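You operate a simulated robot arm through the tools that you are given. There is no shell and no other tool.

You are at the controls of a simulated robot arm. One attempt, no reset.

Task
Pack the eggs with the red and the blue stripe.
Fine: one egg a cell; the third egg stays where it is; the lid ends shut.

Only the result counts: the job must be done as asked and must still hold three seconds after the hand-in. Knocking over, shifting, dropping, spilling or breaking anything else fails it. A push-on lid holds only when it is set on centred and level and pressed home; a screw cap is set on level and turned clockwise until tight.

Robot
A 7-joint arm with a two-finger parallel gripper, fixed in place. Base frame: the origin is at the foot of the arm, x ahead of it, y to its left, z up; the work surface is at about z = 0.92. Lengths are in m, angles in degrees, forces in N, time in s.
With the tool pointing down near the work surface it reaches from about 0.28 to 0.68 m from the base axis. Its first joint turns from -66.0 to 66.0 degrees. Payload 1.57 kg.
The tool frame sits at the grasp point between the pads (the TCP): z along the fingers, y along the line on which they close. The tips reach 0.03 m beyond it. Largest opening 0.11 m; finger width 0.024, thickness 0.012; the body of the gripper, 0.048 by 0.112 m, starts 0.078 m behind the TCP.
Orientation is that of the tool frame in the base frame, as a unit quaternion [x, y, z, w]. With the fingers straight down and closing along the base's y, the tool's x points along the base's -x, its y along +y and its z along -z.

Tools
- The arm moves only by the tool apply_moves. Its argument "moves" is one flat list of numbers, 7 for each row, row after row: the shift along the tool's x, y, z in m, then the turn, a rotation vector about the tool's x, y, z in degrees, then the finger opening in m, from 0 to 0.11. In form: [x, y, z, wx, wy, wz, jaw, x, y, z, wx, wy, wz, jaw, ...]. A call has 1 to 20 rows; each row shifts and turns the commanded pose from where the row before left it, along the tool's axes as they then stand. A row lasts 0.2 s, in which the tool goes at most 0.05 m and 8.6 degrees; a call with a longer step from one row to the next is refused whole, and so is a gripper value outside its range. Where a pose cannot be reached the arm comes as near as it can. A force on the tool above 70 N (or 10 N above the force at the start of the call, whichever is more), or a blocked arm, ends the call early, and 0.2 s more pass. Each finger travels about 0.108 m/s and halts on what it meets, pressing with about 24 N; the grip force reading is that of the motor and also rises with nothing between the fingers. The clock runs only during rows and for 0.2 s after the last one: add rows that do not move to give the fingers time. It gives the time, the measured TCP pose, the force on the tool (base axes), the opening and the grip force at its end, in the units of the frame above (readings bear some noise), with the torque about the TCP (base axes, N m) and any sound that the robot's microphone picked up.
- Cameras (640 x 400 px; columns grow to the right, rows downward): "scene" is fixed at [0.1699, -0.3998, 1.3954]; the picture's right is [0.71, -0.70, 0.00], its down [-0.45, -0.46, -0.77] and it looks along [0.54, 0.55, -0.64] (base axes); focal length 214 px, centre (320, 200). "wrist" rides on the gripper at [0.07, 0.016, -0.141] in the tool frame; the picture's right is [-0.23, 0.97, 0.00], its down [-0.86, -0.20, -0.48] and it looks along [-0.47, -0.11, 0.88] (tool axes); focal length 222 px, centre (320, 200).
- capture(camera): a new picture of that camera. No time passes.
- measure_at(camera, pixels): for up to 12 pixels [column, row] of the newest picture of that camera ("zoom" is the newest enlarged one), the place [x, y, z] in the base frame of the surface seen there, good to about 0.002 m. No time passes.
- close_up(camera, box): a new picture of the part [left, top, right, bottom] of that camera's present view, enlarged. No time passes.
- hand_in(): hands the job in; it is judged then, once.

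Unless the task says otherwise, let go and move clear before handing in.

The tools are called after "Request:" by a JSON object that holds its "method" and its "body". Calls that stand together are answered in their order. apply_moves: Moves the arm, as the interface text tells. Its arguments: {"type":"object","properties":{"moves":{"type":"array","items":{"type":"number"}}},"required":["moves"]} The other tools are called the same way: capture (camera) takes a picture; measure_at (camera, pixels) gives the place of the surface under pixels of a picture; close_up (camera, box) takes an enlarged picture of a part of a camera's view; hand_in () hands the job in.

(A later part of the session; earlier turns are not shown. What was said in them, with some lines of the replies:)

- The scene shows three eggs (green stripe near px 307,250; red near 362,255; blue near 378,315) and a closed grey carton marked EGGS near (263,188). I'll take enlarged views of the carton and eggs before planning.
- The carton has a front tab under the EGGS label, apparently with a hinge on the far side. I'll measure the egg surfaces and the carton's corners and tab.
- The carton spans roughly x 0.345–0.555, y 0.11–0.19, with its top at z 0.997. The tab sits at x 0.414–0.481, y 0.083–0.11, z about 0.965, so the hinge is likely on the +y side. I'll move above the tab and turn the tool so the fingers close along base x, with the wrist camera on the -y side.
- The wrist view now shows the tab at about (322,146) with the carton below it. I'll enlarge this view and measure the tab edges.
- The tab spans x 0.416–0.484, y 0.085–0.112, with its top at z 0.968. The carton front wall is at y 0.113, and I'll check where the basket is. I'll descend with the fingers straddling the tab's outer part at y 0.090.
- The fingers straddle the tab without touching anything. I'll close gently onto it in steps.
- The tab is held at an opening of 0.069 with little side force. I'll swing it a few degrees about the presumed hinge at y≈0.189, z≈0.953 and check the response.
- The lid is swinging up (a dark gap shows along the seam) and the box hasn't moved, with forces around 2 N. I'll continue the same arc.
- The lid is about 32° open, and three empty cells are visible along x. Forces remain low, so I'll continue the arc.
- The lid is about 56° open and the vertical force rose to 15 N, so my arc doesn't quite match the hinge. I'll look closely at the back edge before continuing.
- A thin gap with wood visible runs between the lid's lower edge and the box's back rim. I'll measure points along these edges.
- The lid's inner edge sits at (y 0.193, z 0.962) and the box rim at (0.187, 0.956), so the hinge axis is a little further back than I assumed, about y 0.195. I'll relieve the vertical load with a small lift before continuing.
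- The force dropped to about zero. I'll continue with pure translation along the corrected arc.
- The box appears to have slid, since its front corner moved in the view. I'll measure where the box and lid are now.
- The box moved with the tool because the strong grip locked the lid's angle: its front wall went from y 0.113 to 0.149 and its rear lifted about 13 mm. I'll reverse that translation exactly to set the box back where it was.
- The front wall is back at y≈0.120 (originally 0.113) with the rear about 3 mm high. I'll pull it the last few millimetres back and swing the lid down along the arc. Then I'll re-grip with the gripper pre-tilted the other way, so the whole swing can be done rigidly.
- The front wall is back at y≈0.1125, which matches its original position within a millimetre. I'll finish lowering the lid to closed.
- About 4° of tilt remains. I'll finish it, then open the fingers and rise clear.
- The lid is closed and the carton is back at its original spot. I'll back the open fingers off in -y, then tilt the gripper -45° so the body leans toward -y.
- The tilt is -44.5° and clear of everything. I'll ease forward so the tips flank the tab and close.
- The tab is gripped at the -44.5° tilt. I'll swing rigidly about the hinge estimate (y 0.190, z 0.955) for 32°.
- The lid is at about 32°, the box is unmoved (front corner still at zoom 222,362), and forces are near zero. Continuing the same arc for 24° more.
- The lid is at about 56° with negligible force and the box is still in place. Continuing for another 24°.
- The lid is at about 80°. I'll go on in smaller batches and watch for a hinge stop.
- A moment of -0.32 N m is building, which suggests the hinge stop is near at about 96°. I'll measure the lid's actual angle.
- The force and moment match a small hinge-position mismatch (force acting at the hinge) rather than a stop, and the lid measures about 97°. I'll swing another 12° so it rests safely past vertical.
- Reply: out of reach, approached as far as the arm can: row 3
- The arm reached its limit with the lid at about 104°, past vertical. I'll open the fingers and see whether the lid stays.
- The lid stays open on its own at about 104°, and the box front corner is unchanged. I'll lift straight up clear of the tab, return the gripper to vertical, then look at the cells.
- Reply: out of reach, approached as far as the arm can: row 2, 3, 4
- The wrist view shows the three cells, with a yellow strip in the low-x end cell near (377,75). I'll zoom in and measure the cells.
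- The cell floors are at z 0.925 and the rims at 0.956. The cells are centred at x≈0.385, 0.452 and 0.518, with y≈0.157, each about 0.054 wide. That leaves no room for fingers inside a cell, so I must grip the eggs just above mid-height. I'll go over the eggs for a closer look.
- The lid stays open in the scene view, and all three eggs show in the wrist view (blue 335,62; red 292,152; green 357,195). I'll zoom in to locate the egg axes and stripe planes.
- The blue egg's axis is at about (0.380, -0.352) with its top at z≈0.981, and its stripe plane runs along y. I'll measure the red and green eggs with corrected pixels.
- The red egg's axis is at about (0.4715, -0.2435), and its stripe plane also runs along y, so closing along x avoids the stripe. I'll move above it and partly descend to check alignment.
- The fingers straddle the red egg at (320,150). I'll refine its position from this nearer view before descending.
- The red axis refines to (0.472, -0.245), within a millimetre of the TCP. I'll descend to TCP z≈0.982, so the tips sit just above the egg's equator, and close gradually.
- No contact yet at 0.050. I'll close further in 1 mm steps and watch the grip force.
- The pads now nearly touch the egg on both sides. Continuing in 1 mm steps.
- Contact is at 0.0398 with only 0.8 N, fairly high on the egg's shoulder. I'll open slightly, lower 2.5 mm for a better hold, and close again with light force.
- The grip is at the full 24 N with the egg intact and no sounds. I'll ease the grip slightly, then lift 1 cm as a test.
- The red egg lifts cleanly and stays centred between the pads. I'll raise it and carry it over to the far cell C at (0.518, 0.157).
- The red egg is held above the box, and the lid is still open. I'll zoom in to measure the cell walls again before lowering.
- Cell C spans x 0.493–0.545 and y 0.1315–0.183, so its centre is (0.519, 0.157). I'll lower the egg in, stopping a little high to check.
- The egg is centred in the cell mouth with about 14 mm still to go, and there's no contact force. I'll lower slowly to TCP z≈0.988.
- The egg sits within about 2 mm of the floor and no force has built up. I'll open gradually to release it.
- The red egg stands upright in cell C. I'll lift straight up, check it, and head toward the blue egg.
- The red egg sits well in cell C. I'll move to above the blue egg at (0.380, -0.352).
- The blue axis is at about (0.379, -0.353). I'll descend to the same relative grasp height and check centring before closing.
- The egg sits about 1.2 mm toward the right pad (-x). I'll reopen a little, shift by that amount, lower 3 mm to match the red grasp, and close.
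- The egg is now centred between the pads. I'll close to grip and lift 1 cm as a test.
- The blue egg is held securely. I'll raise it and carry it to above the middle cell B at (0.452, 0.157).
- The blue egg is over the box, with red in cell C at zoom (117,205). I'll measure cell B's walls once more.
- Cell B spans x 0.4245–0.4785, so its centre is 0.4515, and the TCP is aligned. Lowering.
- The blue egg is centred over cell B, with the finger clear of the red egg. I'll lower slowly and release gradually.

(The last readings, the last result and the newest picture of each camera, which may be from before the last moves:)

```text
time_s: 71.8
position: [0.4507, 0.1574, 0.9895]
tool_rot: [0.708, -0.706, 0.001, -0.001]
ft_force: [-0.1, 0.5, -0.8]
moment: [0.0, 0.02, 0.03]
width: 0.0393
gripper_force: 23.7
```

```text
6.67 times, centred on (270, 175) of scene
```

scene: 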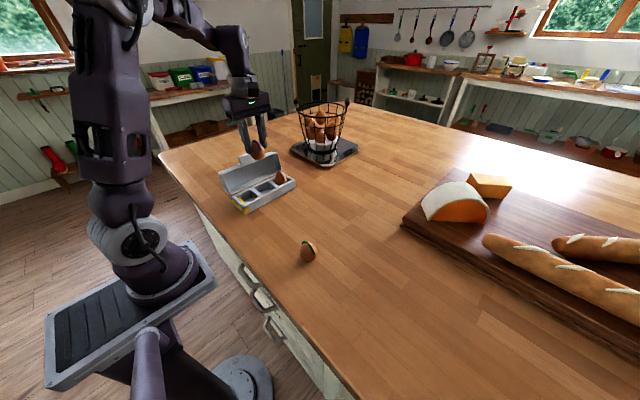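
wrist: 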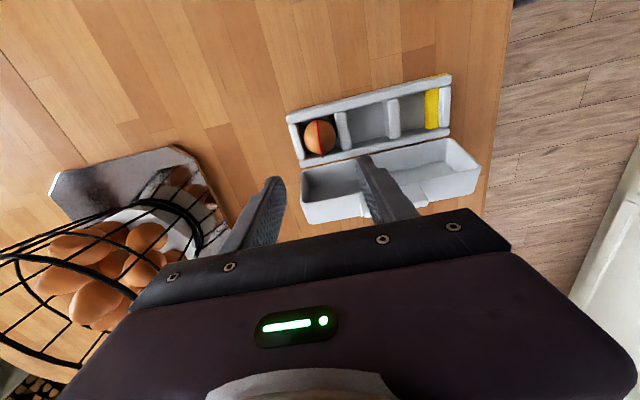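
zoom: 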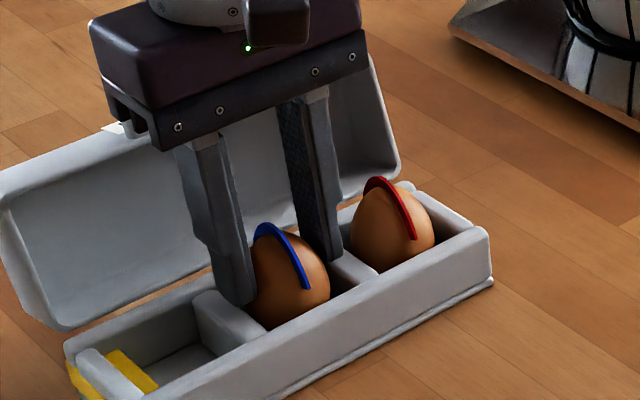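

TCP z reads 0.9895 with no contact. I'll go 1.5 mm lower, then release.

Request:
{"method": "apply_moves", "body": {"moves": [0, 0, 0.0015, 0, 0, 0, 0.037, 0, 0, 0, 0, 0, 0, 0.037, 0, 0, 0, 0, 0, 0, 0.0395, 0, 0, 0, 0, 0, 0, 0.0405, 0, 0, 0, 0, 0, 0, 0.042, 0, 0, 0, 0, 0, 0, 0.045, 0, 0, 0, 0, 0, 0, 0.05, 0, 0, 0, 0, 0, 0, 0.05]}}

Request:
{"method": "close_up", "body": {"camera": "scene", "box": [235, 145, 305, 205]}}

```text
time_s: 73.6
position: [0.4503, 0.1571, 0.9873]
tool_rot: [0.707, -0.707, 0.0, 0.0]
ft_force: [-0.3, 0.2, 0.4]
moment: [0.02, 0.0, 0.01]
width: 0.0502
gripper_force: 0.1
```

```text
6.67 times, centred on (270, 175) of scene
```

zoom: 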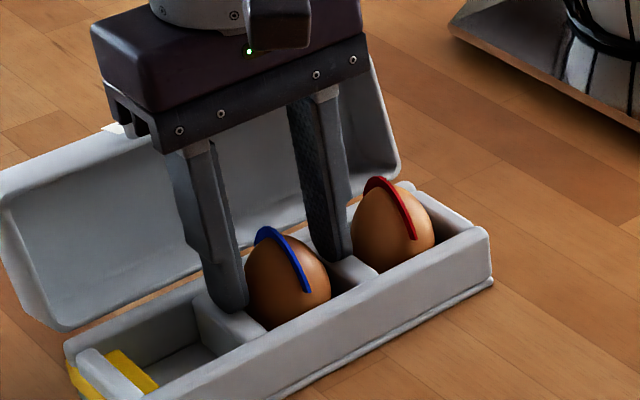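

Both eggs are released and standing in their cells. I'll lift clear and check.

Request:
{"method": "apply_moves", "body": {"moves": [0, 0, -0.01, 0, 0, 0, 0.052, 0, 0, -0.02, 0, 0, 0, 0.052, 0, 0, -0.035, 0, 0, 0, 0.052, 0, 0, -0.035, 0, 0, 0, 0.06, 0, 0, -0.035, 0, 0, 0, 0.08, 0, 0, -0.015, 0, 0, 0, 0.09, 0, 0, 0, 0, 0, 0, 0.09]}}

Request:
{"method": "close_up", "body": {"camera": "scene", "box": [215, 130, 315, 220]}}

Request:
{"method": "close_up", "body": {"camera": "wrist", "box": [200, 60, 460, 240]}}

```text
time_s: 75.2
position: [0.4474, 0.1581, 1.138]
tool_rot: [0.707, -0.707, 0.001, -0.001]
ft_force: [0.3, -0.3, 0.0]
moment: [0.02, 0.02, -0.02]
width: 0.0898
gripper_force: 0.1
```

```text
4.44 times, centred on (265, 175) of scene
```

zoom: 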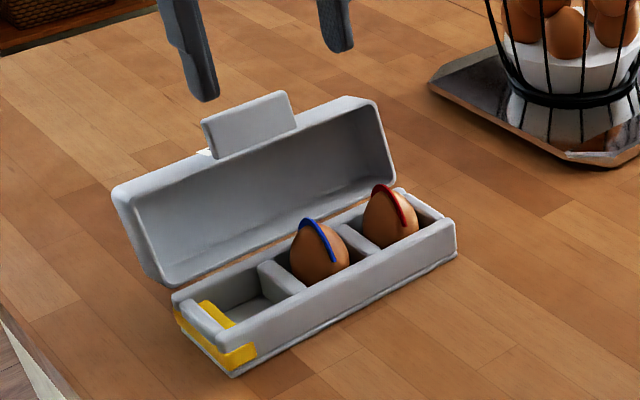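

```text
2.22 times, centred on (330, 150) of wrist
```

zoom: 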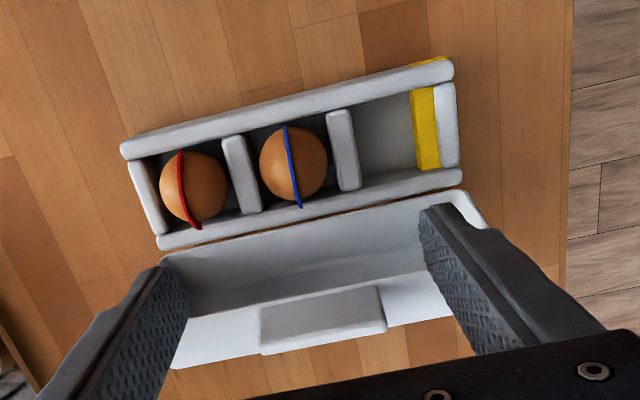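

Both eggs stand upright in cells B and C. I'll measure the lid rim, the tab and the egg tops to plan the closing swing.

Request:
{"method": "measure_at", "body": {"camera": "zoom", "pixels": [[262, 315], [380, 292], [265, 345], [384, 325], [320, 305], [320, 335], [292, 165], [290, 150], [188, 190], [183, 175], [330, 220], [330, 260]]}}

Request:
{"method": "measure_at", "body": {"camera": "scene", "pixels": [[262.5, 160], [281, 153], [264, 165], [281, 158], [241, 172], [298, 154], [250, 193], [302, 171], [270, 160], [283, 178], [300, 176], [267, 170]]}}

Request:
{"method": "close_up", "body": {"camera": "scene", "box": [235, 140, 310, 200]}}

```text
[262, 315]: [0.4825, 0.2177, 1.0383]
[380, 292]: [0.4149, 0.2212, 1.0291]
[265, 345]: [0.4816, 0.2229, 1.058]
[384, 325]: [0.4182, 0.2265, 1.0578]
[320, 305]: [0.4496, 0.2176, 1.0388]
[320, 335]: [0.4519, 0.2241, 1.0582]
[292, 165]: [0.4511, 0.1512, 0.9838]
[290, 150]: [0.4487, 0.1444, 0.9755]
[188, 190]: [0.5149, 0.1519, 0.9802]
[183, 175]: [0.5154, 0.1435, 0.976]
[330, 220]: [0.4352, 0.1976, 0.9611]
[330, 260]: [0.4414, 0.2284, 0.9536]
```

```text
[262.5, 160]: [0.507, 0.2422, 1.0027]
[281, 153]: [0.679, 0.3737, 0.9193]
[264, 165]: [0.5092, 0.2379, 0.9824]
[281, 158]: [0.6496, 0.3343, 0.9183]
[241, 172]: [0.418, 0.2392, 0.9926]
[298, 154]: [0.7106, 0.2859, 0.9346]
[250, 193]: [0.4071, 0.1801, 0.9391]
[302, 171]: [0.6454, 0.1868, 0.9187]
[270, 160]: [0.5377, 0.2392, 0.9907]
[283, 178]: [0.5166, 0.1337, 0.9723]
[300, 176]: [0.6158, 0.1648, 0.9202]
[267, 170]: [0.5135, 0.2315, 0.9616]
```

```text
6.67 times, centred on (272, 170) of scene
```

zoom: 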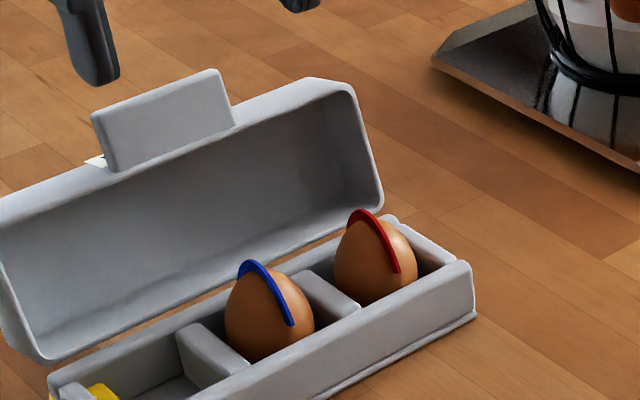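

The tab spans x 0.415–0.4825 with its tip at z 1.058 and its centre near (y 0.2245, z 1.044), so the lid is about 105° open. I'll move above it and tilt the gripper +50° for the pinch.

Request:
{"method": "apply_moves", "body": {"moves": [-0.038, 0, 0, 0, 0, 0, 0.095, -0.038, 0, 0, 0, 0, 0, 0.095, 0, 0, 0, 0, 8.3, 0, 0.095, 0, 0, 0, 0, 8.3, 0, 0.095, 0, 0, 0, 0, 8.3, 0, 0.095, 0, 0, 0, 0, 8.3, 0, 0.095, 0, 0, 0, 0, 8.3, 0, 0.095, 0, 0, 0, 0, 0, 0, 0.095]}}

Request:
{"method": "capture", "body": {"camera": "wrist"}}

Request:
{"method": "capture", "body": {"camera": "scene"}}

```text
time_s: 77.0
position: [0.4505, 0.2346, 1.1378]
tool_rot: [0.661, -0.66, 0.253, 0.25]
ft_force: [0.1, -1.1, 0.1]
moment: [0.01, -0.01, -0.02]
width: 0.0949
gripper_force: 0.2
```

```text
taken
```

wrist: 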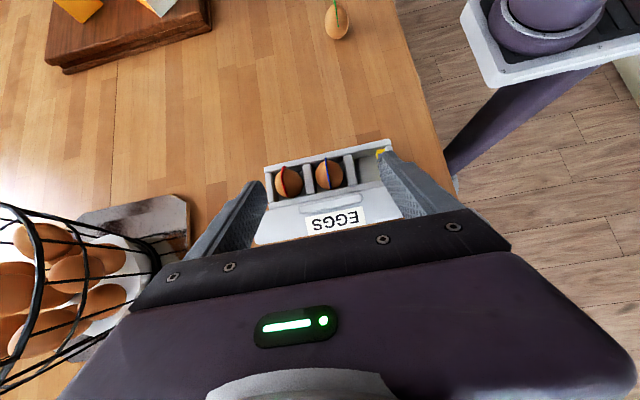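

```text
taken
```

scene: 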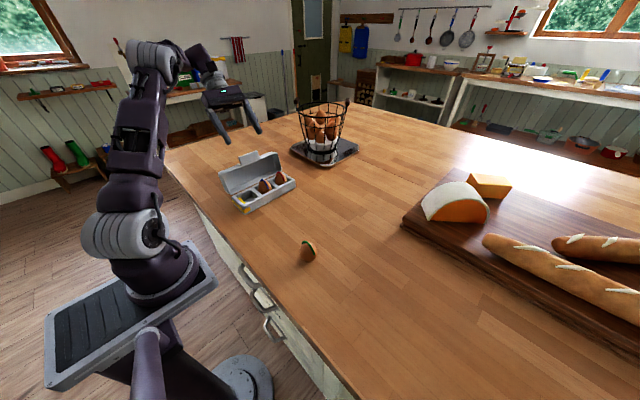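

The tilt is 41.7° and still reachable. I'll measure the tab in this view, then add the last tilt step.

Request:
{"method": "close_up", "body": {"camera": "wrist", "box": [250, 140, 410, 250]}}

```text
3.64 times, centred on (330, 195) of wrist
```

zoom: 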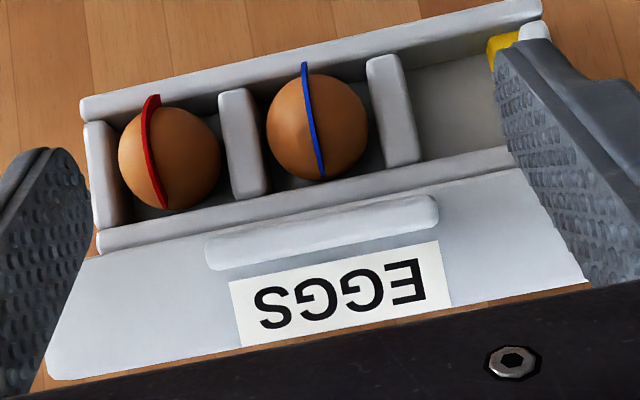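

Request:
{"method": "measure_at", "body": {"camera": "zoom", "pixels": [[210, 250], [434, 205], [320, 225], [320, 235], [320, 245], [150, 270], [150, 340], [540, 220], [520, 185], [238, 300], [445, 260], [60, 360]]}}

Request:
{"method": "apply_moves", "body": {"moves": [0, 0, 0, 0, 8.3, 0, 0.095, 0, 0, 0, 0, 0, 0, 0.095]}}

```text
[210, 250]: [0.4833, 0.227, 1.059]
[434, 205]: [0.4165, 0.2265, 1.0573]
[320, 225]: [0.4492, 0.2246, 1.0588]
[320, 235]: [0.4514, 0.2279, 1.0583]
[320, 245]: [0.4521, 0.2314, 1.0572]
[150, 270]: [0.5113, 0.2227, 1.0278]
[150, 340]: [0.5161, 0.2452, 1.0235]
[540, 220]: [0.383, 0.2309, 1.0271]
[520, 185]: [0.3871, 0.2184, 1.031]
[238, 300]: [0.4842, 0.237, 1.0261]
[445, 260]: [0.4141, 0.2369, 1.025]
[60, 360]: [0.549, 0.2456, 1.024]
```

```text
time_s: 77.6
position: [0.4494, 0.2328, 1.1373]
tool_rot: [0.642, -0.641, 0.299, 0.297]
ft_force: [0.6, -0.1, 0.2]
moment: [0.02, 0.01, 0.0]
width: 0.0949
gripper_force: 0.0
```

The tilt is 49.9°, and the tab centre computes to (0.450, 0.2247, 1.045). I'll descend so the tips flank the tab while staying clear of the lid's front wall.

Request:
{"method": "apply_moves", "body": {"moves": [-0.0217, 0, 0.0143, 0, 0, 0, 0.095, -0.0217, 0, 0.0143, 0, 0, 0, 0.095, -0.0108, 0, 0.0072, 0, 0, 0, 0.095, -0.0109, 0, 0.0072, 0, 0, 0, 0.095, 0, 0, 0, 0, 0, 0, 0.095]}}

Request:
{"method": "close_up", "body": {"camera": "wrist", "box": [220, 120, 440, 260]}}

Request:
{"method": "close_up", "body": {"camera": "scene", "box": [210, 125, 310, 215]}}

```text
time_s: 78.8
position: [0.4503, 0.2434, 1.0589]
tool_rot: [-0.641, 0.642, -0.298, -0.298]
ft_force: [0.1, -0.3, -0.3]
moment: [0.0, 0.01, -0.01]
width: 0.0947
gripper_force: 0.1
```

```text
2.86 times, centred on (330, 190) of wrist
```

zoom: 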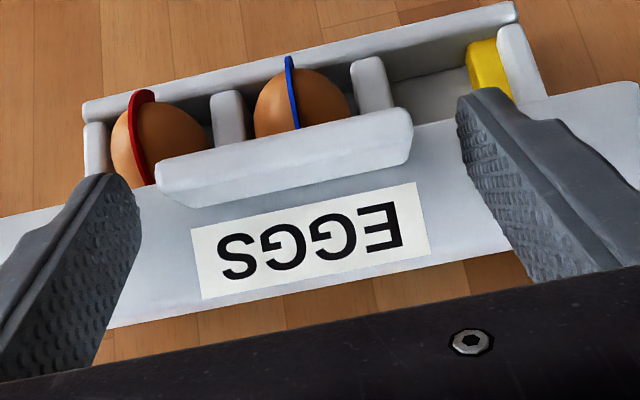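

```text
4.44 times, centred on (260, 170) of scene
```

zoom: 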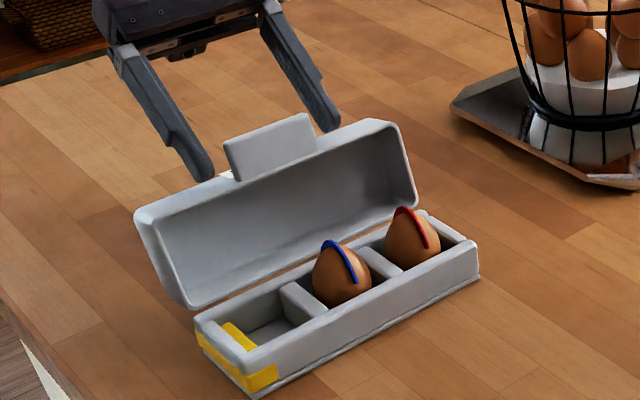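

The fingers flank the tab cleanly. I'll close on it and measure the box front wall to locate the hinge.

Request:
{"method": "measure_at", "body": {"camera": "zoom", "pixels": [[370, 335], [440, 298], [300, 370], [250, 385], [215, 325], [195, 305], [300, 255], [410, 200]]}}

Request:
{"method": "apply_moves", "body": {"moves": [0, 0, 0, 0, 0, 0, 0.08, 0, 0, 0, 0, 0, 0, 0.074, 0, 0, 0, 0, 0, 0, 0.07, 0, 0, 0, 0, 0, 0, 0.066, 0, 0, 0, 0, 0, 0, 0.06, 0, 0, 0, 0, 0, 0, 0.06]}}

```text
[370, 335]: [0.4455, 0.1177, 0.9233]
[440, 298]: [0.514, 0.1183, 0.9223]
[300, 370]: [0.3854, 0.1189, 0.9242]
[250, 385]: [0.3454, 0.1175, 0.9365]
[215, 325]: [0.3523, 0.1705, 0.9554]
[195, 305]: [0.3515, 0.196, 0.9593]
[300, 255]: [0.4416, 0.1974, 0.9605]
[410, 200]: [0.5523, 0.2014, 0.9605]
```

```text
time_s: 80.2
position: [0.4495, 0.2435, 1.0589]
tool_rot: [0.642, -0.641, 0.298, 0.296]
ft_force: [1.9, 0.9, -0.2]
moment: [0.04, -0.08, 0.12]
width: 0.0696
gripper_force: 24.3
```

The tab is held. The box front is at y≈0.118, so the hinge is at about (0.1955, 0.955). I'll start the closing swing and watch the forces.

Request:
{"method": "apply_moves", "body": {"moves": [0.00712, 0, 0.00369, 0, -4, 0, 0.06, 0.00712, 0, 0.00369, 0, -4, 0, 0.06, 0.00712, 0, 0.00369, 0, -4, 0, 0.06, 0.00712, 0, 0.00369, 0, -4, 0, 0.06, 0, 0, 0, 0, 0, 0, 0.06]}}

Request:
{"method": "close_up", "body": {"camera": "scene", "box": [210, 125, 310, 215]}}

```text
time_s: 81.4
position: [0.4501, 0.2114, 1.0693]
tool_rot: [0.677, -0.676, 0.207, 0.204]
ft_force: [1.3, 1.3, 11.4]
moment: [-0.1, 0.1, 0.15]
width: 0.0694
gripper_force: 24.6
```

```text
4.44 times, centred on (260, 170) of scene
```

zoom: 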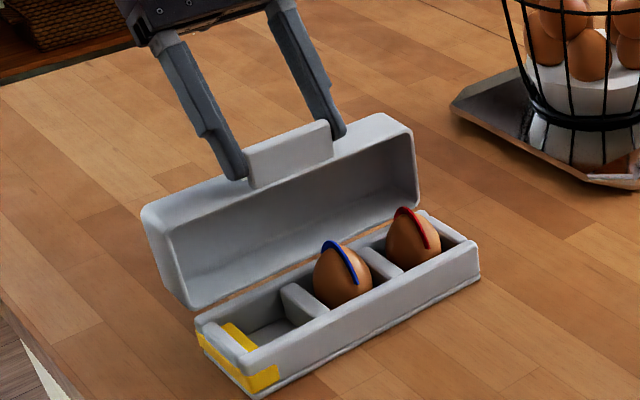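

A +11 N vertical load shows I'm tracking about 2 mm low. I'll raise slightly, check, and update the arc.

Request:
{"method": "apply_moves", "body": {"moves": [0.0011, 0, -0.0017, 0, 0, 0, 0.06, 0, 0, 0, 0, 0, 0, 0.06]}}

```text
time_s: 82.0
position: [0.4502, 0.2119, 1.0705]
tool_rot: [0.677, -0.676, 0.206, 0.206]
ft_force: [0.4, 0.5, -0.4]
moment: [0.07, 0.05, 0.03]
width: 0.0697
gripper_force: 24.3
```

The load is relieved. Continuing the swing with the updated arc.

Request:
{"method": "apply_moves", "body": {"moves": [0.0072, 0, 0.0038, 0, -4, 0, 0.06, 0.0072, 0, 0.0038, 0, -4, 0, 0.06, 0.0072, 0, 0.0038, 0, -4, 0, 0.06, 0.0072, 0, 0.0038, 0, -4, 0, 0.06, 0, 0, 0, 0, 0, 0, 0.06]}}

Request:
{"method": "close_up", "body": {"camera": "scene", "box": [210, 125, 310, 215]}}

```text
time_s: 83.2
position: [0.4494, 0.179, 1.0705]
tool_rot: [0.699, -0.698, 0.11, 0.11]
ft_force: [1.0, -1.3, 0.6]
moment: [-0.17, 0.42, 0.18]
width: 0.0696
gripper_force: 24.1
```

```text
4.44 times, centred on (260, 170) of scene
```

zoom: 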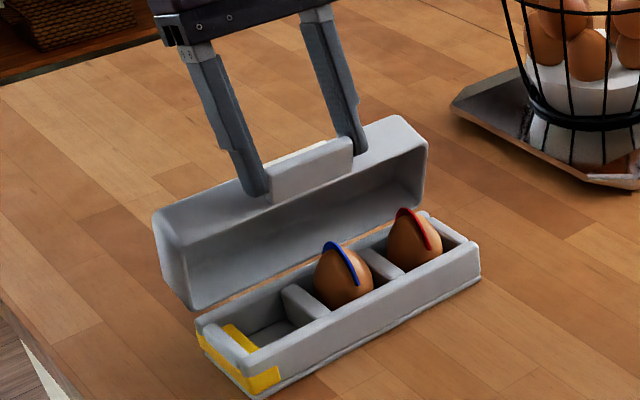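

Forces are small and the box hasn't moved (front corner still at zoom 258,395). Continuing.

Request:
{"method": "apply_moves", "body": {"moves": [0.0072, 0, 0.0038, 0, -4, 0, 0.06, 0.0072, 0, 0.0038, 0, -4, 0, 0.06, 0.0072, 0, 0.0038, 0, -4, 0, 0.06, 0.0072, 0, 0.0038, 0, -4, 0, 0.06, 0, 0, 0, 0, 0, 0, 0.06]}}

Request:
{"method": "close_up", "body": {"camera": "scene", "box": [210, 125, 310, 215]}}

```text
time_s: 84.4
position: [0.4488, 0.1486, 1.0607]
tool_rot: [-0.707, 0.707, -0.011, -0.011]
ft_force: [3.4, -3.1, 11.4]
moment: [0.18, -0.16, -0.08]
width: 0.0698
gripper_force: 23.5
```

```text
4.44 times, centred on (260, 170) of scene
```

zoom: 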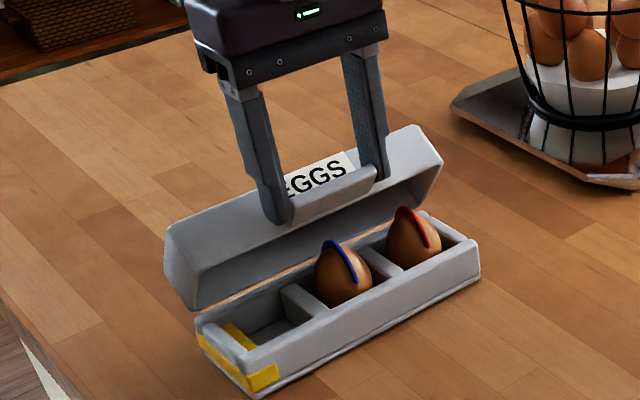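

A radial compression of about 11 N has built up, so I'll back off 1.5 mm along the radius and continue with the updated arc.

Request:
{"method": "apply_moves", "body": {"moves": [0.0006, 0, -0.0015, 0, 0, 0, 0.06, 0, 0, 0, 0, 0, 0, 0.06]}}

Request:
{"method": "apply_moves", "body": {"moves": [0.0073, 0, 0.0039, 0, -4, 0, 0.06, 0.0073, 0, 0.0039, 0, -4, 0, 0.06, 0.0073, 0, 0.0039, 0, -4, 0, 0.06, 0.0073, 0, 0.0039, 0, -4, 0, 0.06, 0, 0, 0, 0, 0, 0, 0.06]}}

Request:
{"method": "close_up", "body": {"camera": "scene", "box": [210, 125, 310, 215]}}

```text
time_s: 85.0
position: [0.4491, 0.1477, 1.0627]
tool_rot: [0.708, -0.706, 0.011, 0.01]
ft_force: [-1.3, 0.3, 0.3]
moment: [-0.07, 0.21, -0.01]
width: 0.0694
gripper_force: 23.9
```

```text
time_s: 86.2
position: [0.4502, 0.1186, 1.046]
tool_rot: [0.703, -0.701, -0.087, -0.087]
ft_force: [0.0, 0.5, 0.4]
moment: [-0.12, 0.22, 0.0]
width: 0.0696
gripper_force: 24.4
```

```text
4.44 times, centred on (260, 170) of scene
```

zoom: 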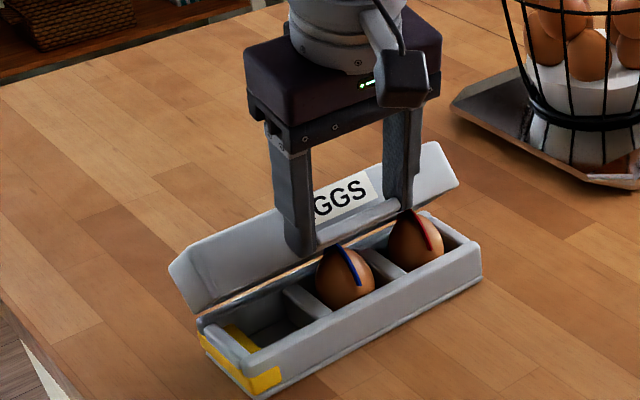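

The lid is at about 40°, forces are low, and the eggs are undisturbed. Continuing.

Request:
{"method": "apply_moves", "body": {"moves": [0.0073, 0, 0.0039, 0, -4, 0, 0.06, 0.0073, 0, 0.0039, 0, -4, 0, 0.06, 0.0073, 0, 0.0039, 0, -4, 0, 0.06, 0, 0, 0, 0, 0, 0, 0.06]}}

Request:
{"method": "close_up", "body": {"camera": "scene", "box": [210, 125, 310, 215]}}

```text
time_s: 87.2
position: [0.451, 0.102, 1.0281]
tool_rot: [0.689, -0.688, -0.159, -0.161]
ft_force: [-2.7, -1.3, 8.3]
moment: [0.68, 0.34, 0.06]
width: 0.0697
gripper_force: 23.9
```

```text
4.44 times, centred on (260, 170) of scene
```

zoom: 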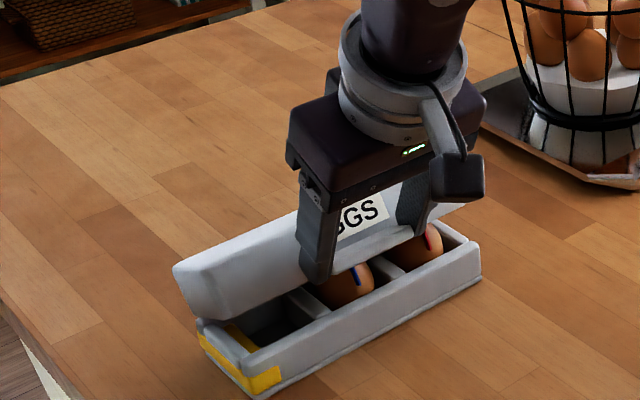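

The 8 N load acts at the hinge (the moment matches), not on the eggs. I'll raise 1.5 mm and continue.

Request:
{"method": "apply_moves", "body": {"moves": [-0.0007, 0, -0.0014, 0, 0, 0, 0.06, 0, 0, 0, 0, 0, 0, 0.06]}}

Request:
{"method": "apply_moves", "body": {"moves": [0.0074, 0, 0.0038, 0, -4, 0, 0.06, 0.0074, 0, 0.0038, 0, -4, 0, 0.06, 0, 0, 0, 0, 0, 0, 0.06]}}

Request:
{"method": "close_up", "body": {"camera": "scene", "box": [210, 125, 310, 215]}}

```text
time_s: 87.8
position: [0.4508, 0.1027, 1.0292]
tool_rot: [0.689, -0.689, -0.159, -0.161]
ft_force: [-0.2, -0.5, -1.0]
moment: [-0.2, -0.08, -0.05]
width: 0.0693
gripper_force: 23.8
```

```text
time_s: 88.6
position: [0.4498, 0.0945, 1.0158]
tool_rot: [0.676, -0.675, -0.209, -0.209]
ft_force: [-0.4, -0.3, 0.0]
moment: [-0.2, 0.13, 0.02]
width: 0.0693
gripper_force: 24.1
```

```text
4.44 times, centred on (260, 170) of scene
```

zoom: 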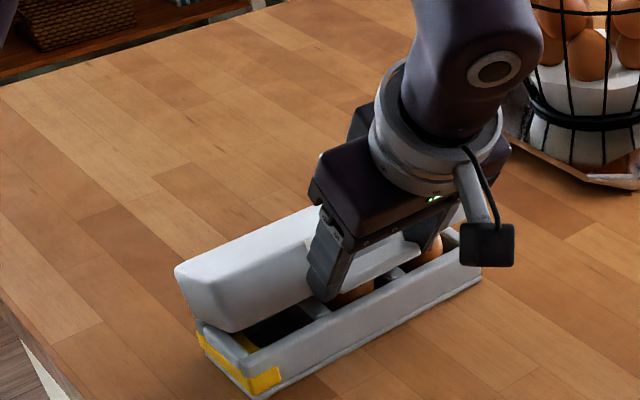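

The lid is at about 20° with near-zero force. Continuing in smaller batches and watching for contact with the eggs.

Request:
{"method": "apply_moves", "body": {"moves": [0.0074, 0, 0.0038, 0, -4, 0, 0.06, 0.0074, 0, 0.0038, 0, -4, 0, 0.06, 0, 0, 0, 0, 0, 0, 0.06]}}

Request:
{"method": "close_up", "body": {"camera": "scene", "box": [210, 125, 310, 215]}}

Request:
{"method": "capture", "body": {"camera": "wrist"}}

```text
time_s: 89.4
position: [0.4513, 0.0853, 0.9998]
tool_rot: [0.661, -0.659, -0.255, -0.255]
ft_force: [-3.1, 2.9, 6.1]
moment: [0.74, 0.51, 0.05]
width: 0.0698
gripper_force: 24.1
```

```text
4.44 times, centred on (260, 170) of scene
```

zoom: 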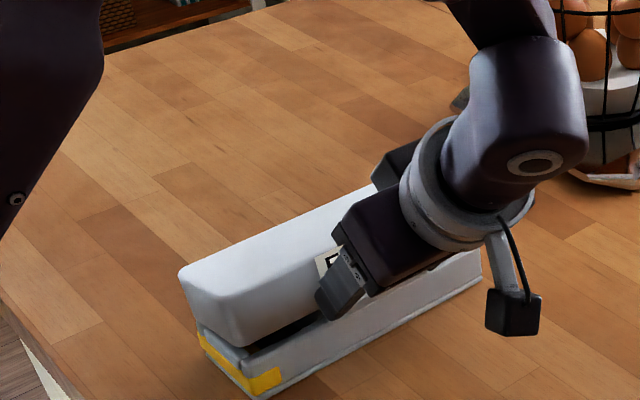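

```text
taken
```

wrist: 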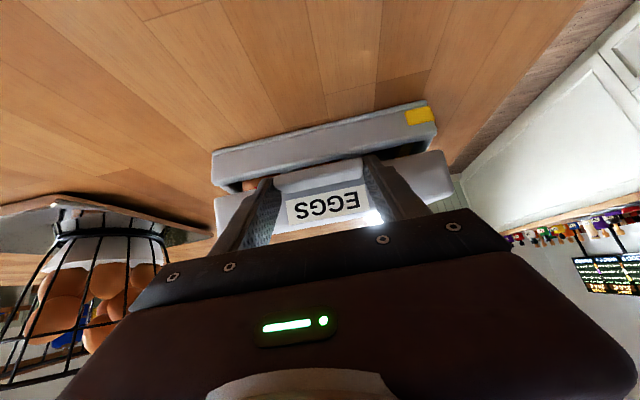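

The lid is about 12° from shut, and the residual load is again at the hinge. I'll relieve it by about 1 mm and close the remaining angle in small steps.

Request:
{"method": "apply_moves", "body": {"moves": [-0.00125, 0, -0.0005, 0, 0, 0, 0.06, 0, 0, 0, 0, 0, 0, 0.06]}}

Request:
{"method": "apply_moves", "body": {"moves": [0.0074, 0, 0.0038, 0, -4, 0, 0.06, 0.0037, 0, 0.0019, 0, -2, 0, 0.06, 0, 0, 0, 0, 0, 0, 0.06]}}

Request:
{"method": "close_up", "body": {"camera": "scene", "box": [210, 125, 310, 215]}}

Request:
{"method": "close_up", "body": {"camera": "wrist", "box": [190, 80, 470, 240]}}

```text
time_s: 90.0
position: [0.4509, 0.0853, 1.0014]
tool_rot: [0.66, -0.659, -0.253, -0.255]
ft_force: [0.7, -0.6, -0.5]
moment: [-0.23, 0.15, 0.06]
width: 0.0694
gripper_force: 24.2
```

```text
time_s: 90.8
position: [0.4506, 0.0822, 0.9906]
tool_rot: [0.647, -0.644, -0.289, -0.288]
ft_force: [0.0, 1.4, 0.1]
moment: [-0.15, 0.27, -0.03]
width: 0.0694
gripper_force: 24.4
```

```text
4.44 times, centred on (260, 170) of scene
```

zoom: 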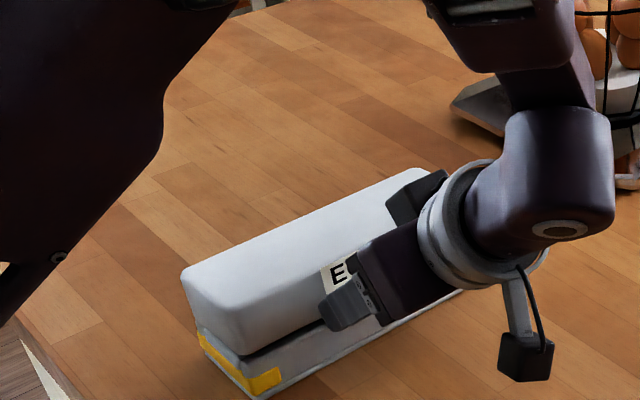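

```text
2.29 times, centred on (330, 160) of wrist
```

zoom: 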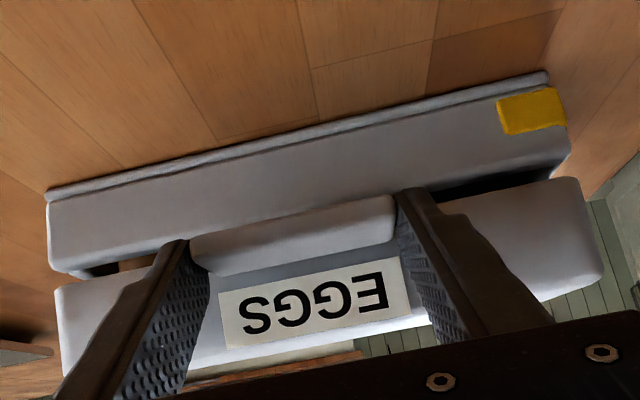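

About 5° remain, with no abnormal force. I'll continue with small steps.

Request:
{"method": "apply_moves", "body": {"moves": [0.0037, 0, 0.0019, 0, -2, 0, 0.06, 0.0028, 0, 0.0014, 0, -1.5, 0, 0.06, 0, 0, 0, 0, 0, 0, 0.06]}}

Request:
{"method": "close_up", "body": {"camera": "wrist", "box": [190, 80, 470, 240]}}

```text
time_s: 91.6
position: [0.4504, 0.0806, 0.9833]
tool_rot: [0.637, -0.636, -0.307, -0.308]
ft_force: [1.5, 0.6, 0.4]
moment: [-0.1, 0.24, -0.08]
width: 0.0695
gripper_force: 23.5
```

```text
2.29 times, centred on (330, 160) of wrist
```

zoom: 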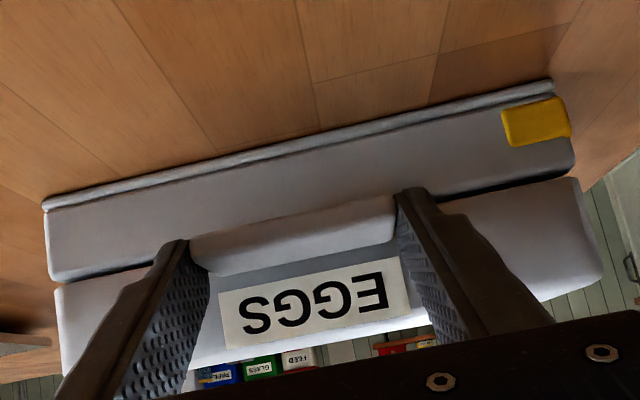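

Only about 2° remain. One more small step, then I'll check the forces.

Request:
{"method": "apply_moves", "body": {"moves": [0.0028, 0, 0.0014, 0, -1.5, 0, 0.06, 0, 0, 0, 0, 0, 0, 0.06]}}

Request:
{"method": "close_up", "body": {"camera": "wrist", "box": [190, 80, 470, 240]}}

```text
time_s: 92.2
position: [0.4508, 0.0805, 0.9804]
tool_rot: [0.632, -0.632, -0.317, -0.318]
ft_force: [-1.8, -3.9, 7.8]
moment: [-0.07, 0.31, 0.08]
width: 0.0697
gripper_force: 23.8
```

```text
2.29 times, centred on (330, 160) of wrist
```

zoom: 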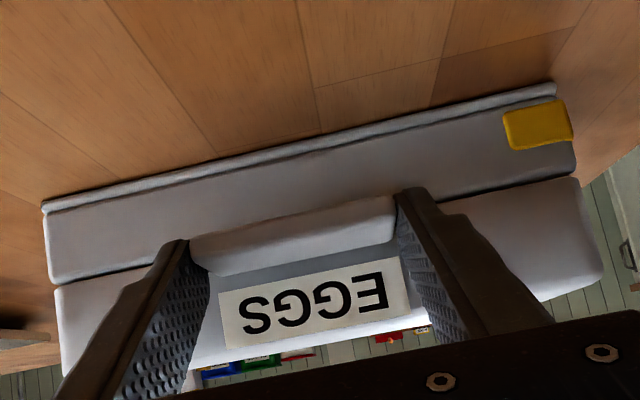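

The seam is nearly shut and the contact load is now near the front. I'll open the fingers and back away along the tool axis.

Request:
{"method": "apply_moves", "body": {"moves": [0, 0, 0, 0, 0, 0, 0.071, 0, 0, 0, 0, 0, 0, 0.078, 0, 0, 0, 0, 0, 0, 0.095, 0, 0, 0, 0, 0, 0, 0.095, 0, 0, -0.02, 0, 0, 0, 0.095, 0, 0, -0.03, 0, 0, 0, 0.095, 0, 0, -0.03, 0, 0, 0, 0.095, 0, 0, 0, 0, 0, 0, 0.095]}}

Request:
{"method": "capture", "body": {"camera": "wrist"}}

Request:
{"method": "capture", "body": {"camera": "scene"}}

```text
time_s: 94.0
position: [0.4497, 0.016, 1.0266]
tool_rot: [0.633, -0.631, -0.316, -0.317]
ft_force: [-1.1, 0.9, 0.1]
moment: [0.0, -0.01, 0.03]
width: 0.0949
gripper_force: 0.1
```

```text
taken
```

wrist: 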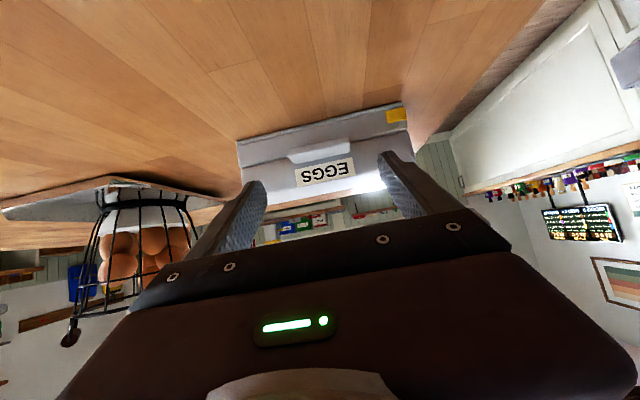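

```text
taken
```

scene: 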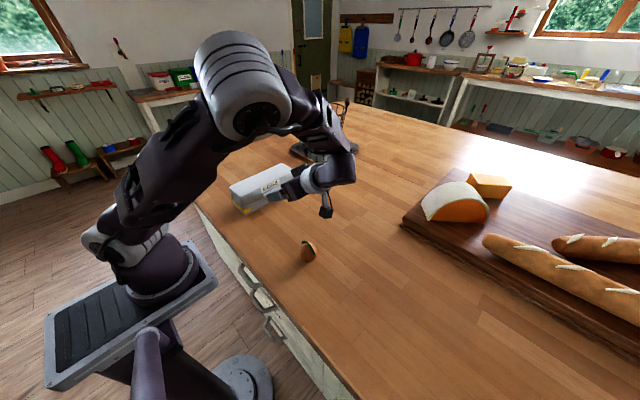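

The lid is down, and the green egg is untouched at (307,250). I'll raise the arm, return to vertical, and inspect the lid's level.

Request:
{"method": "apply_moves", "body": {"moves": [-0.032, 0, -0.024, 0, 0, 0, 0.095, -0.032, 0, -0.024, 0, 0, 0, 0.095, -0.032, 0, -0.024, 0, 0, 0, 0.095, 0, 0, 0, 0, 7.6, 0, 0.08, 0, 0, 0, 0, 7.6, 0, 0.06, 0, 0, 0, 0, 7.6, 0, 0.04, 0, 0, 0, 0, 7.6, 0, 0.02, 0, 0, 0, 0, 7.6, 0, 0.0, 0, 0, 0, 0, 7.6, 0, 0.0, 0, 0, 0, 0, 7.6, 0, 0.0, 0, 0, 0, 0, 0, 0, 0.0]}}

Request:
{"method": "close_up", "body": {"camera": "scene", "box": [210, 145, 320, 225]}}

Request:
{"method": "close_up", "body": {"camera": "wrist", "box": [220, 90, 460, 250]}}

```text
time_s: 96.4
position: [0.45, 0.0146, 1.1485]
tool_rot: [-0.707, 0.707, -0.001, -0.001]
ft_force: [-0.3, 0.2, 0.0]
moment: [0.02, 0.03, 0.01]
width: 0.0
gripper_force: 21.0
```

```text
5.00 times, centred on (265, 185) of scene
```

zoom: 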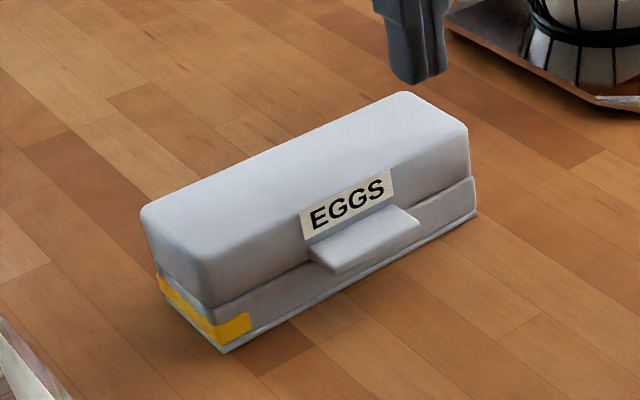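

```text
2.50 times, centred on (340, 170) of wrist
```

zoom: 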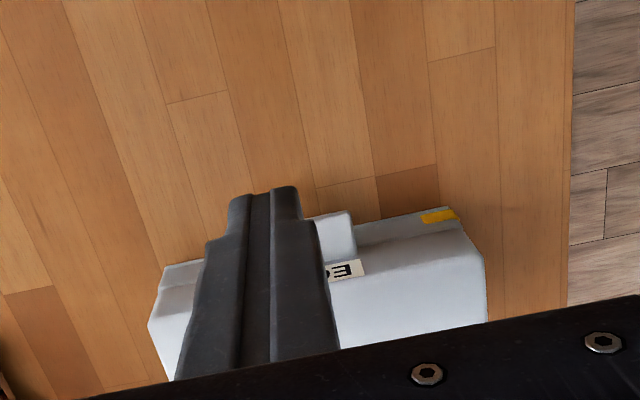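

The carton looks shut as in the first picture. I'll measure the lid top at front and back to confirm it's level and at the original z 0.997.

Request:
{"method": "close_up", "body": {"camera": "scene", "box": [210, 145, 320, 225]}}

Request:
{"method": "measure_at", "body": {"camera": "zoom", "pixels": [[160, 205], [220, 255], [300, 170], [330, 190], [400, 105], [450, 130], [250, 200], [380, 145], [320, 250], [400, 215], [365, 240], [230, 330]]}}

```text
5.00 times, centred on (265, 185) of scene
```

zoom: 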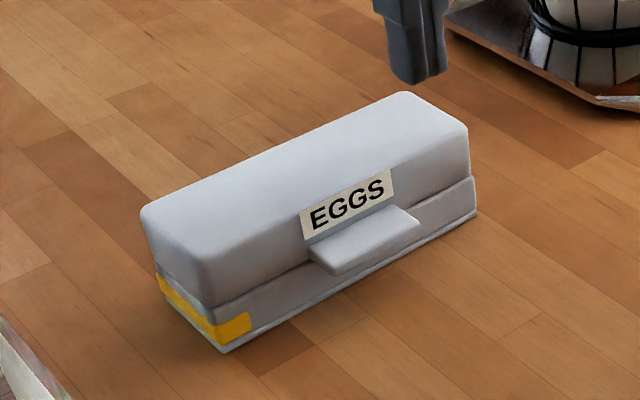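

```text
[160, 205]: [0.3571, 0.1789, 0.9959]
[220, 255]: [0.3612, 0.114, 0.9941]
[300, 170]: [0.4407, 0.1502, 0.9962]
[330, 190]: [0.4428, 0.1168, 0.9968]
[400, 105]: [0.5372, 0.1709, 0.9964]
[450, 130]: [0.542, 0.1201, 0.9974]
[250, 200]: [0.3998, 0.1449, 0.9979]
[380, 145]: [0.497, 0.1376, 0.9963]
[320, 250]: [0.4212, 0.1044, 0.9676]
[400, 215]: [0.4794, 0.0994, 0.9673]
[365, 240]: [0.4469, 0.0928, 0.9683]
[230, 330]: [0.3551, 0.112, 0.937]
```

The lid top is level at z≈0.9965 and the tab top is at 0.968, the same as the original closed state. To be sure it's home, I'll bring the closed fingertips over the front half of the lid for a very light press.

Request:
{"method": "apply_moves", "body": {"moves": [-0.04, 0, 0, 0, 0, 0, 0.0, -0.04, 0, 0, 0, 0, 0, 0.0, -0.04, 0, 0, 0, 0, 0, 0.0, 0, 0, 0.04, 0, 0, 0, 0.0, 0, 0, 0.04, 0, 0, 0, 0.0, 0, 0, 0.025, 0, 0, 0, 0.0, 0, 0, 0.009, 0, 0, 0, 0.0, 0, 0, 0, 0, 0, 0, 0.0]}}

```text
time_s: 98.2
position: [0.4512, 0.1343, 1.0324]
tool_rot: [0.708, -0.707, 0.002, 0.0]
ft_force: [-0.6, 0.5, -0.8]
moment: [-0.04, -0.03, 0.0]
width: 0.0
gripper_force: 21.5
```

The fingertips are about 6 mm above the lid with no contact. I'll lower in millimetre steps until a light touch.

Request:
{"method": "apply_moves", "body": {"moves": [0, 0, 0.003, 0, 0, 0, 0.0, 0, 0, 0.002, 0, 0, 0, 0.0, 0, 0, 0, 0, 0, 0, 0.0]}}

Request:
{"method": "apply_moves", "body": {"moves": [0, 0, 0.001, 0, 0, 0, 0.0, 0, 0, 0, 0, 0, 0, 0.0]}}

Request:
{"method": "apply_moves", "body": {"moves": [0, 0, 0.001, 0, 0, 0, 0.0, 0, 0, 0, 0, 0, 0, 0.0]}}

```text
time_s: 99.0
position: [0.4507, 0.1344, 1.0271]
tool_rot: [0.708, -0.706, 0.0, -0.002]
ft_force: [-0.5, -0.8, 4.9]
moment: [-0.01, 0.0, -0.07]
width: 0.0
gripper_force: 21.5
```

```text
time_s: 99.6
position: [0.4509, 0.1343, 1.029]
tool_rot: [0.708, -0.707, 0.002, -0.002]
ft_force: [3.7, -6.0, 29.8]
moment: [-0.08, -0.01, 0.08]
width: 0.0
gripper_force: 21.1
```

```text
time_s: 100.2
position: [0.4514, 0.1345, 1.0281]
tool_rot: [0.707, -0.707, 0.002, -0.001]
ft_force: [5.4, -12.6, 50.6]
moment: [-0.11, -0.11, -0.02]
width: 0.0
gripper_force: 21.1
```

The lid is rigidly seated: the load rose quickly to 50 N with no travel. I'll lift off immediately and retreat.

Request:
{"method": "apply_moves", "body": {"moves": [0, 0, -0.003, 0, 0, 0, 0.0, 0, 0, -0.01, 0, 0, 0, 0.0, 0, 0, -0.04, 0, 0, 0, 0.0, 0, 0, -0.04, 0, 0, 0, 0.0, 0, 0, -0.04, 0, 0, 0, 0.02, 0, 0, -0.04, 0, 0, 0, 0.04, 0.04, 0, 0, 0, 0, 0, 0.06, 0.04, 0, 0, 0, 0, 0, 0.06, 0.04, 0, 0, 0, 0, 0, 0.06, 0.03, 0, 0, 0, 0, 0, 0.06, 0, 0, 0, 0, 0, 0, 0.06]}}

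Request:
{"method": "capture", "body": {"camera": "scene"}}

Request:
{"method": "capture", "body": {"camera": "wrist"}}

Request:
{"method": "close_up", "body": {"camera": "scene", "box": [210, 145, 320, 225]}}

```text
time_s: 102.6
position: [0.4502, -0.0169, 1.2009]
tool_rot: [0.708, -0.707, 0.0, 0.0]
ft_force: [0.1, 0.5, 0.1]
moment: [0.02, 0.0, 0.0]
width: 0.0602
gripper_force: 0.0
```

```text
taken
```

scene: 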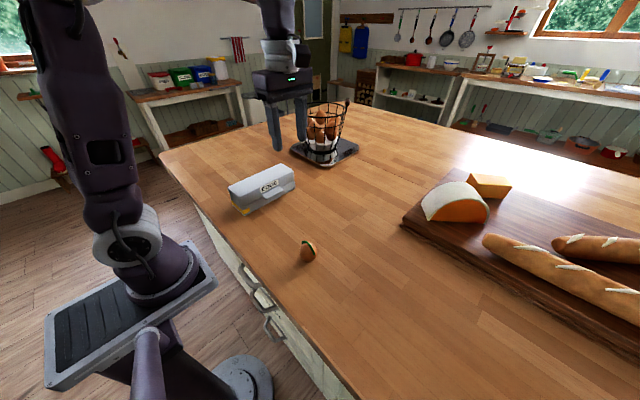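

```text
taken
```

wrist: 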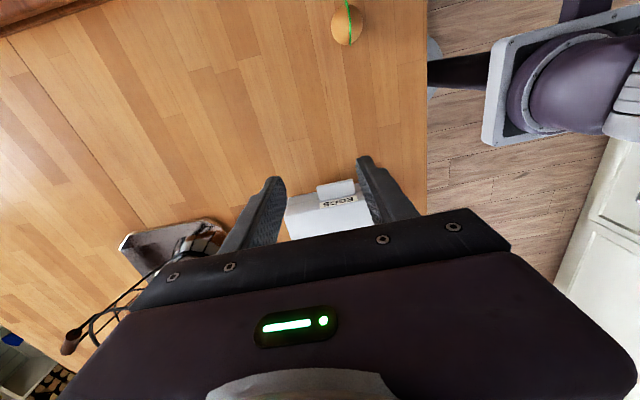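

```text
5.00 times, centred on (265, 185) of scene
```

zoom: 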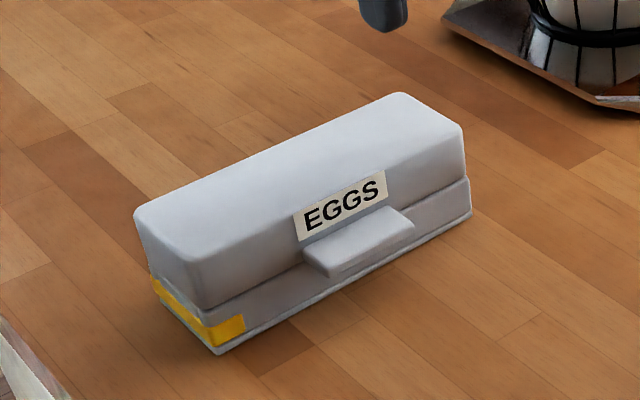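

The carton is shut, having crept only a few millimetres under the press, and the green egg is still at (308,250). I'll do one last measurement of lid level and green egg position.

Request:
{"method": "measure_at", "body": {"camera": "zoom", "pixels": [[155, 215], [215, 260], [295, 170], [325, 190], [395, 105], [445, 130], [240, 205], [375, 145], [360, 240], [225, 335], [460, 210], [310, 285]]}}

Request:
{"method": "close_up", "body": {"camera": "scene", "box": [280, 225, 420, 345]}}

```text
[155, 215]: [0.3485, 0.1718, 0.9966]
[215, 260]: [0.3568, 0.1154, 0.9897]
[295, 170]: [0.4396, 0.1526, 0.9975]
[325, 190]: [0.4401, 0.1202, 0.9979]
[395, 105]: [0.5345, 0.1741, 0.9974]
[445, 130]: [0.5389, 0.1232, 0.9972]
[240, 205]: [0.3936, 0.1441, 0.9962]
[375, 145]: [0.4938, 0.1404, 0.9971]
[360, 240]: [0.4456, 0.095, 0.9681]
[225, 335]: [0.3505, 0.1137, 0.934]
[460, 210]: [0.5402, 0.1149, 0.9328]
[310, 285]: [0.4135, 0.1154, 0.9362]
```

```text
3.33 times, centred on (350, 285) of scene
```

zoom: 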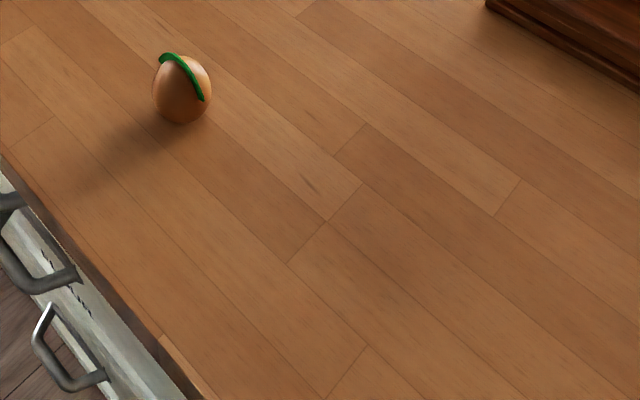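

The lid top is level at z≈0.997 with the carton within 2–3 mm of its start. The green egg is exactly where it began (zoom 180,95), and the red and blue eggs are in separate cells under the shut lid. The gripper is empty and clear, so I'm handing in.

Request:
{"method": "hand_in", "body": {}}

```text
The job is handed in.
```

The red- and blue-striped eggs are packed in separate cells of the carton and the lid is shut. I've handed the job in; no pass or fail result has come back.

- **Eggs:** red is in the far end cell and blue is in the middle cell. Both were standing upright when I last saw them, before closing the lid. The cell at the yellow-marked end is empty.
- **Third egg:** the green-striped egg is where it started; I never touched it.
- **Lid:** it is level at z ≈ 0.997, the same as when the carton was first closed. My final press was meant to be light but reached about 50 N. The lid didn't move further, and no sound was reported.
- **Carton:** on my first try at opening the lid I dragged the carton about 3 cm with its rear edge lifted. It was empty then, and I moved it back. It ended within about 3 mm of its original spot, after creeping slightly under the final press.
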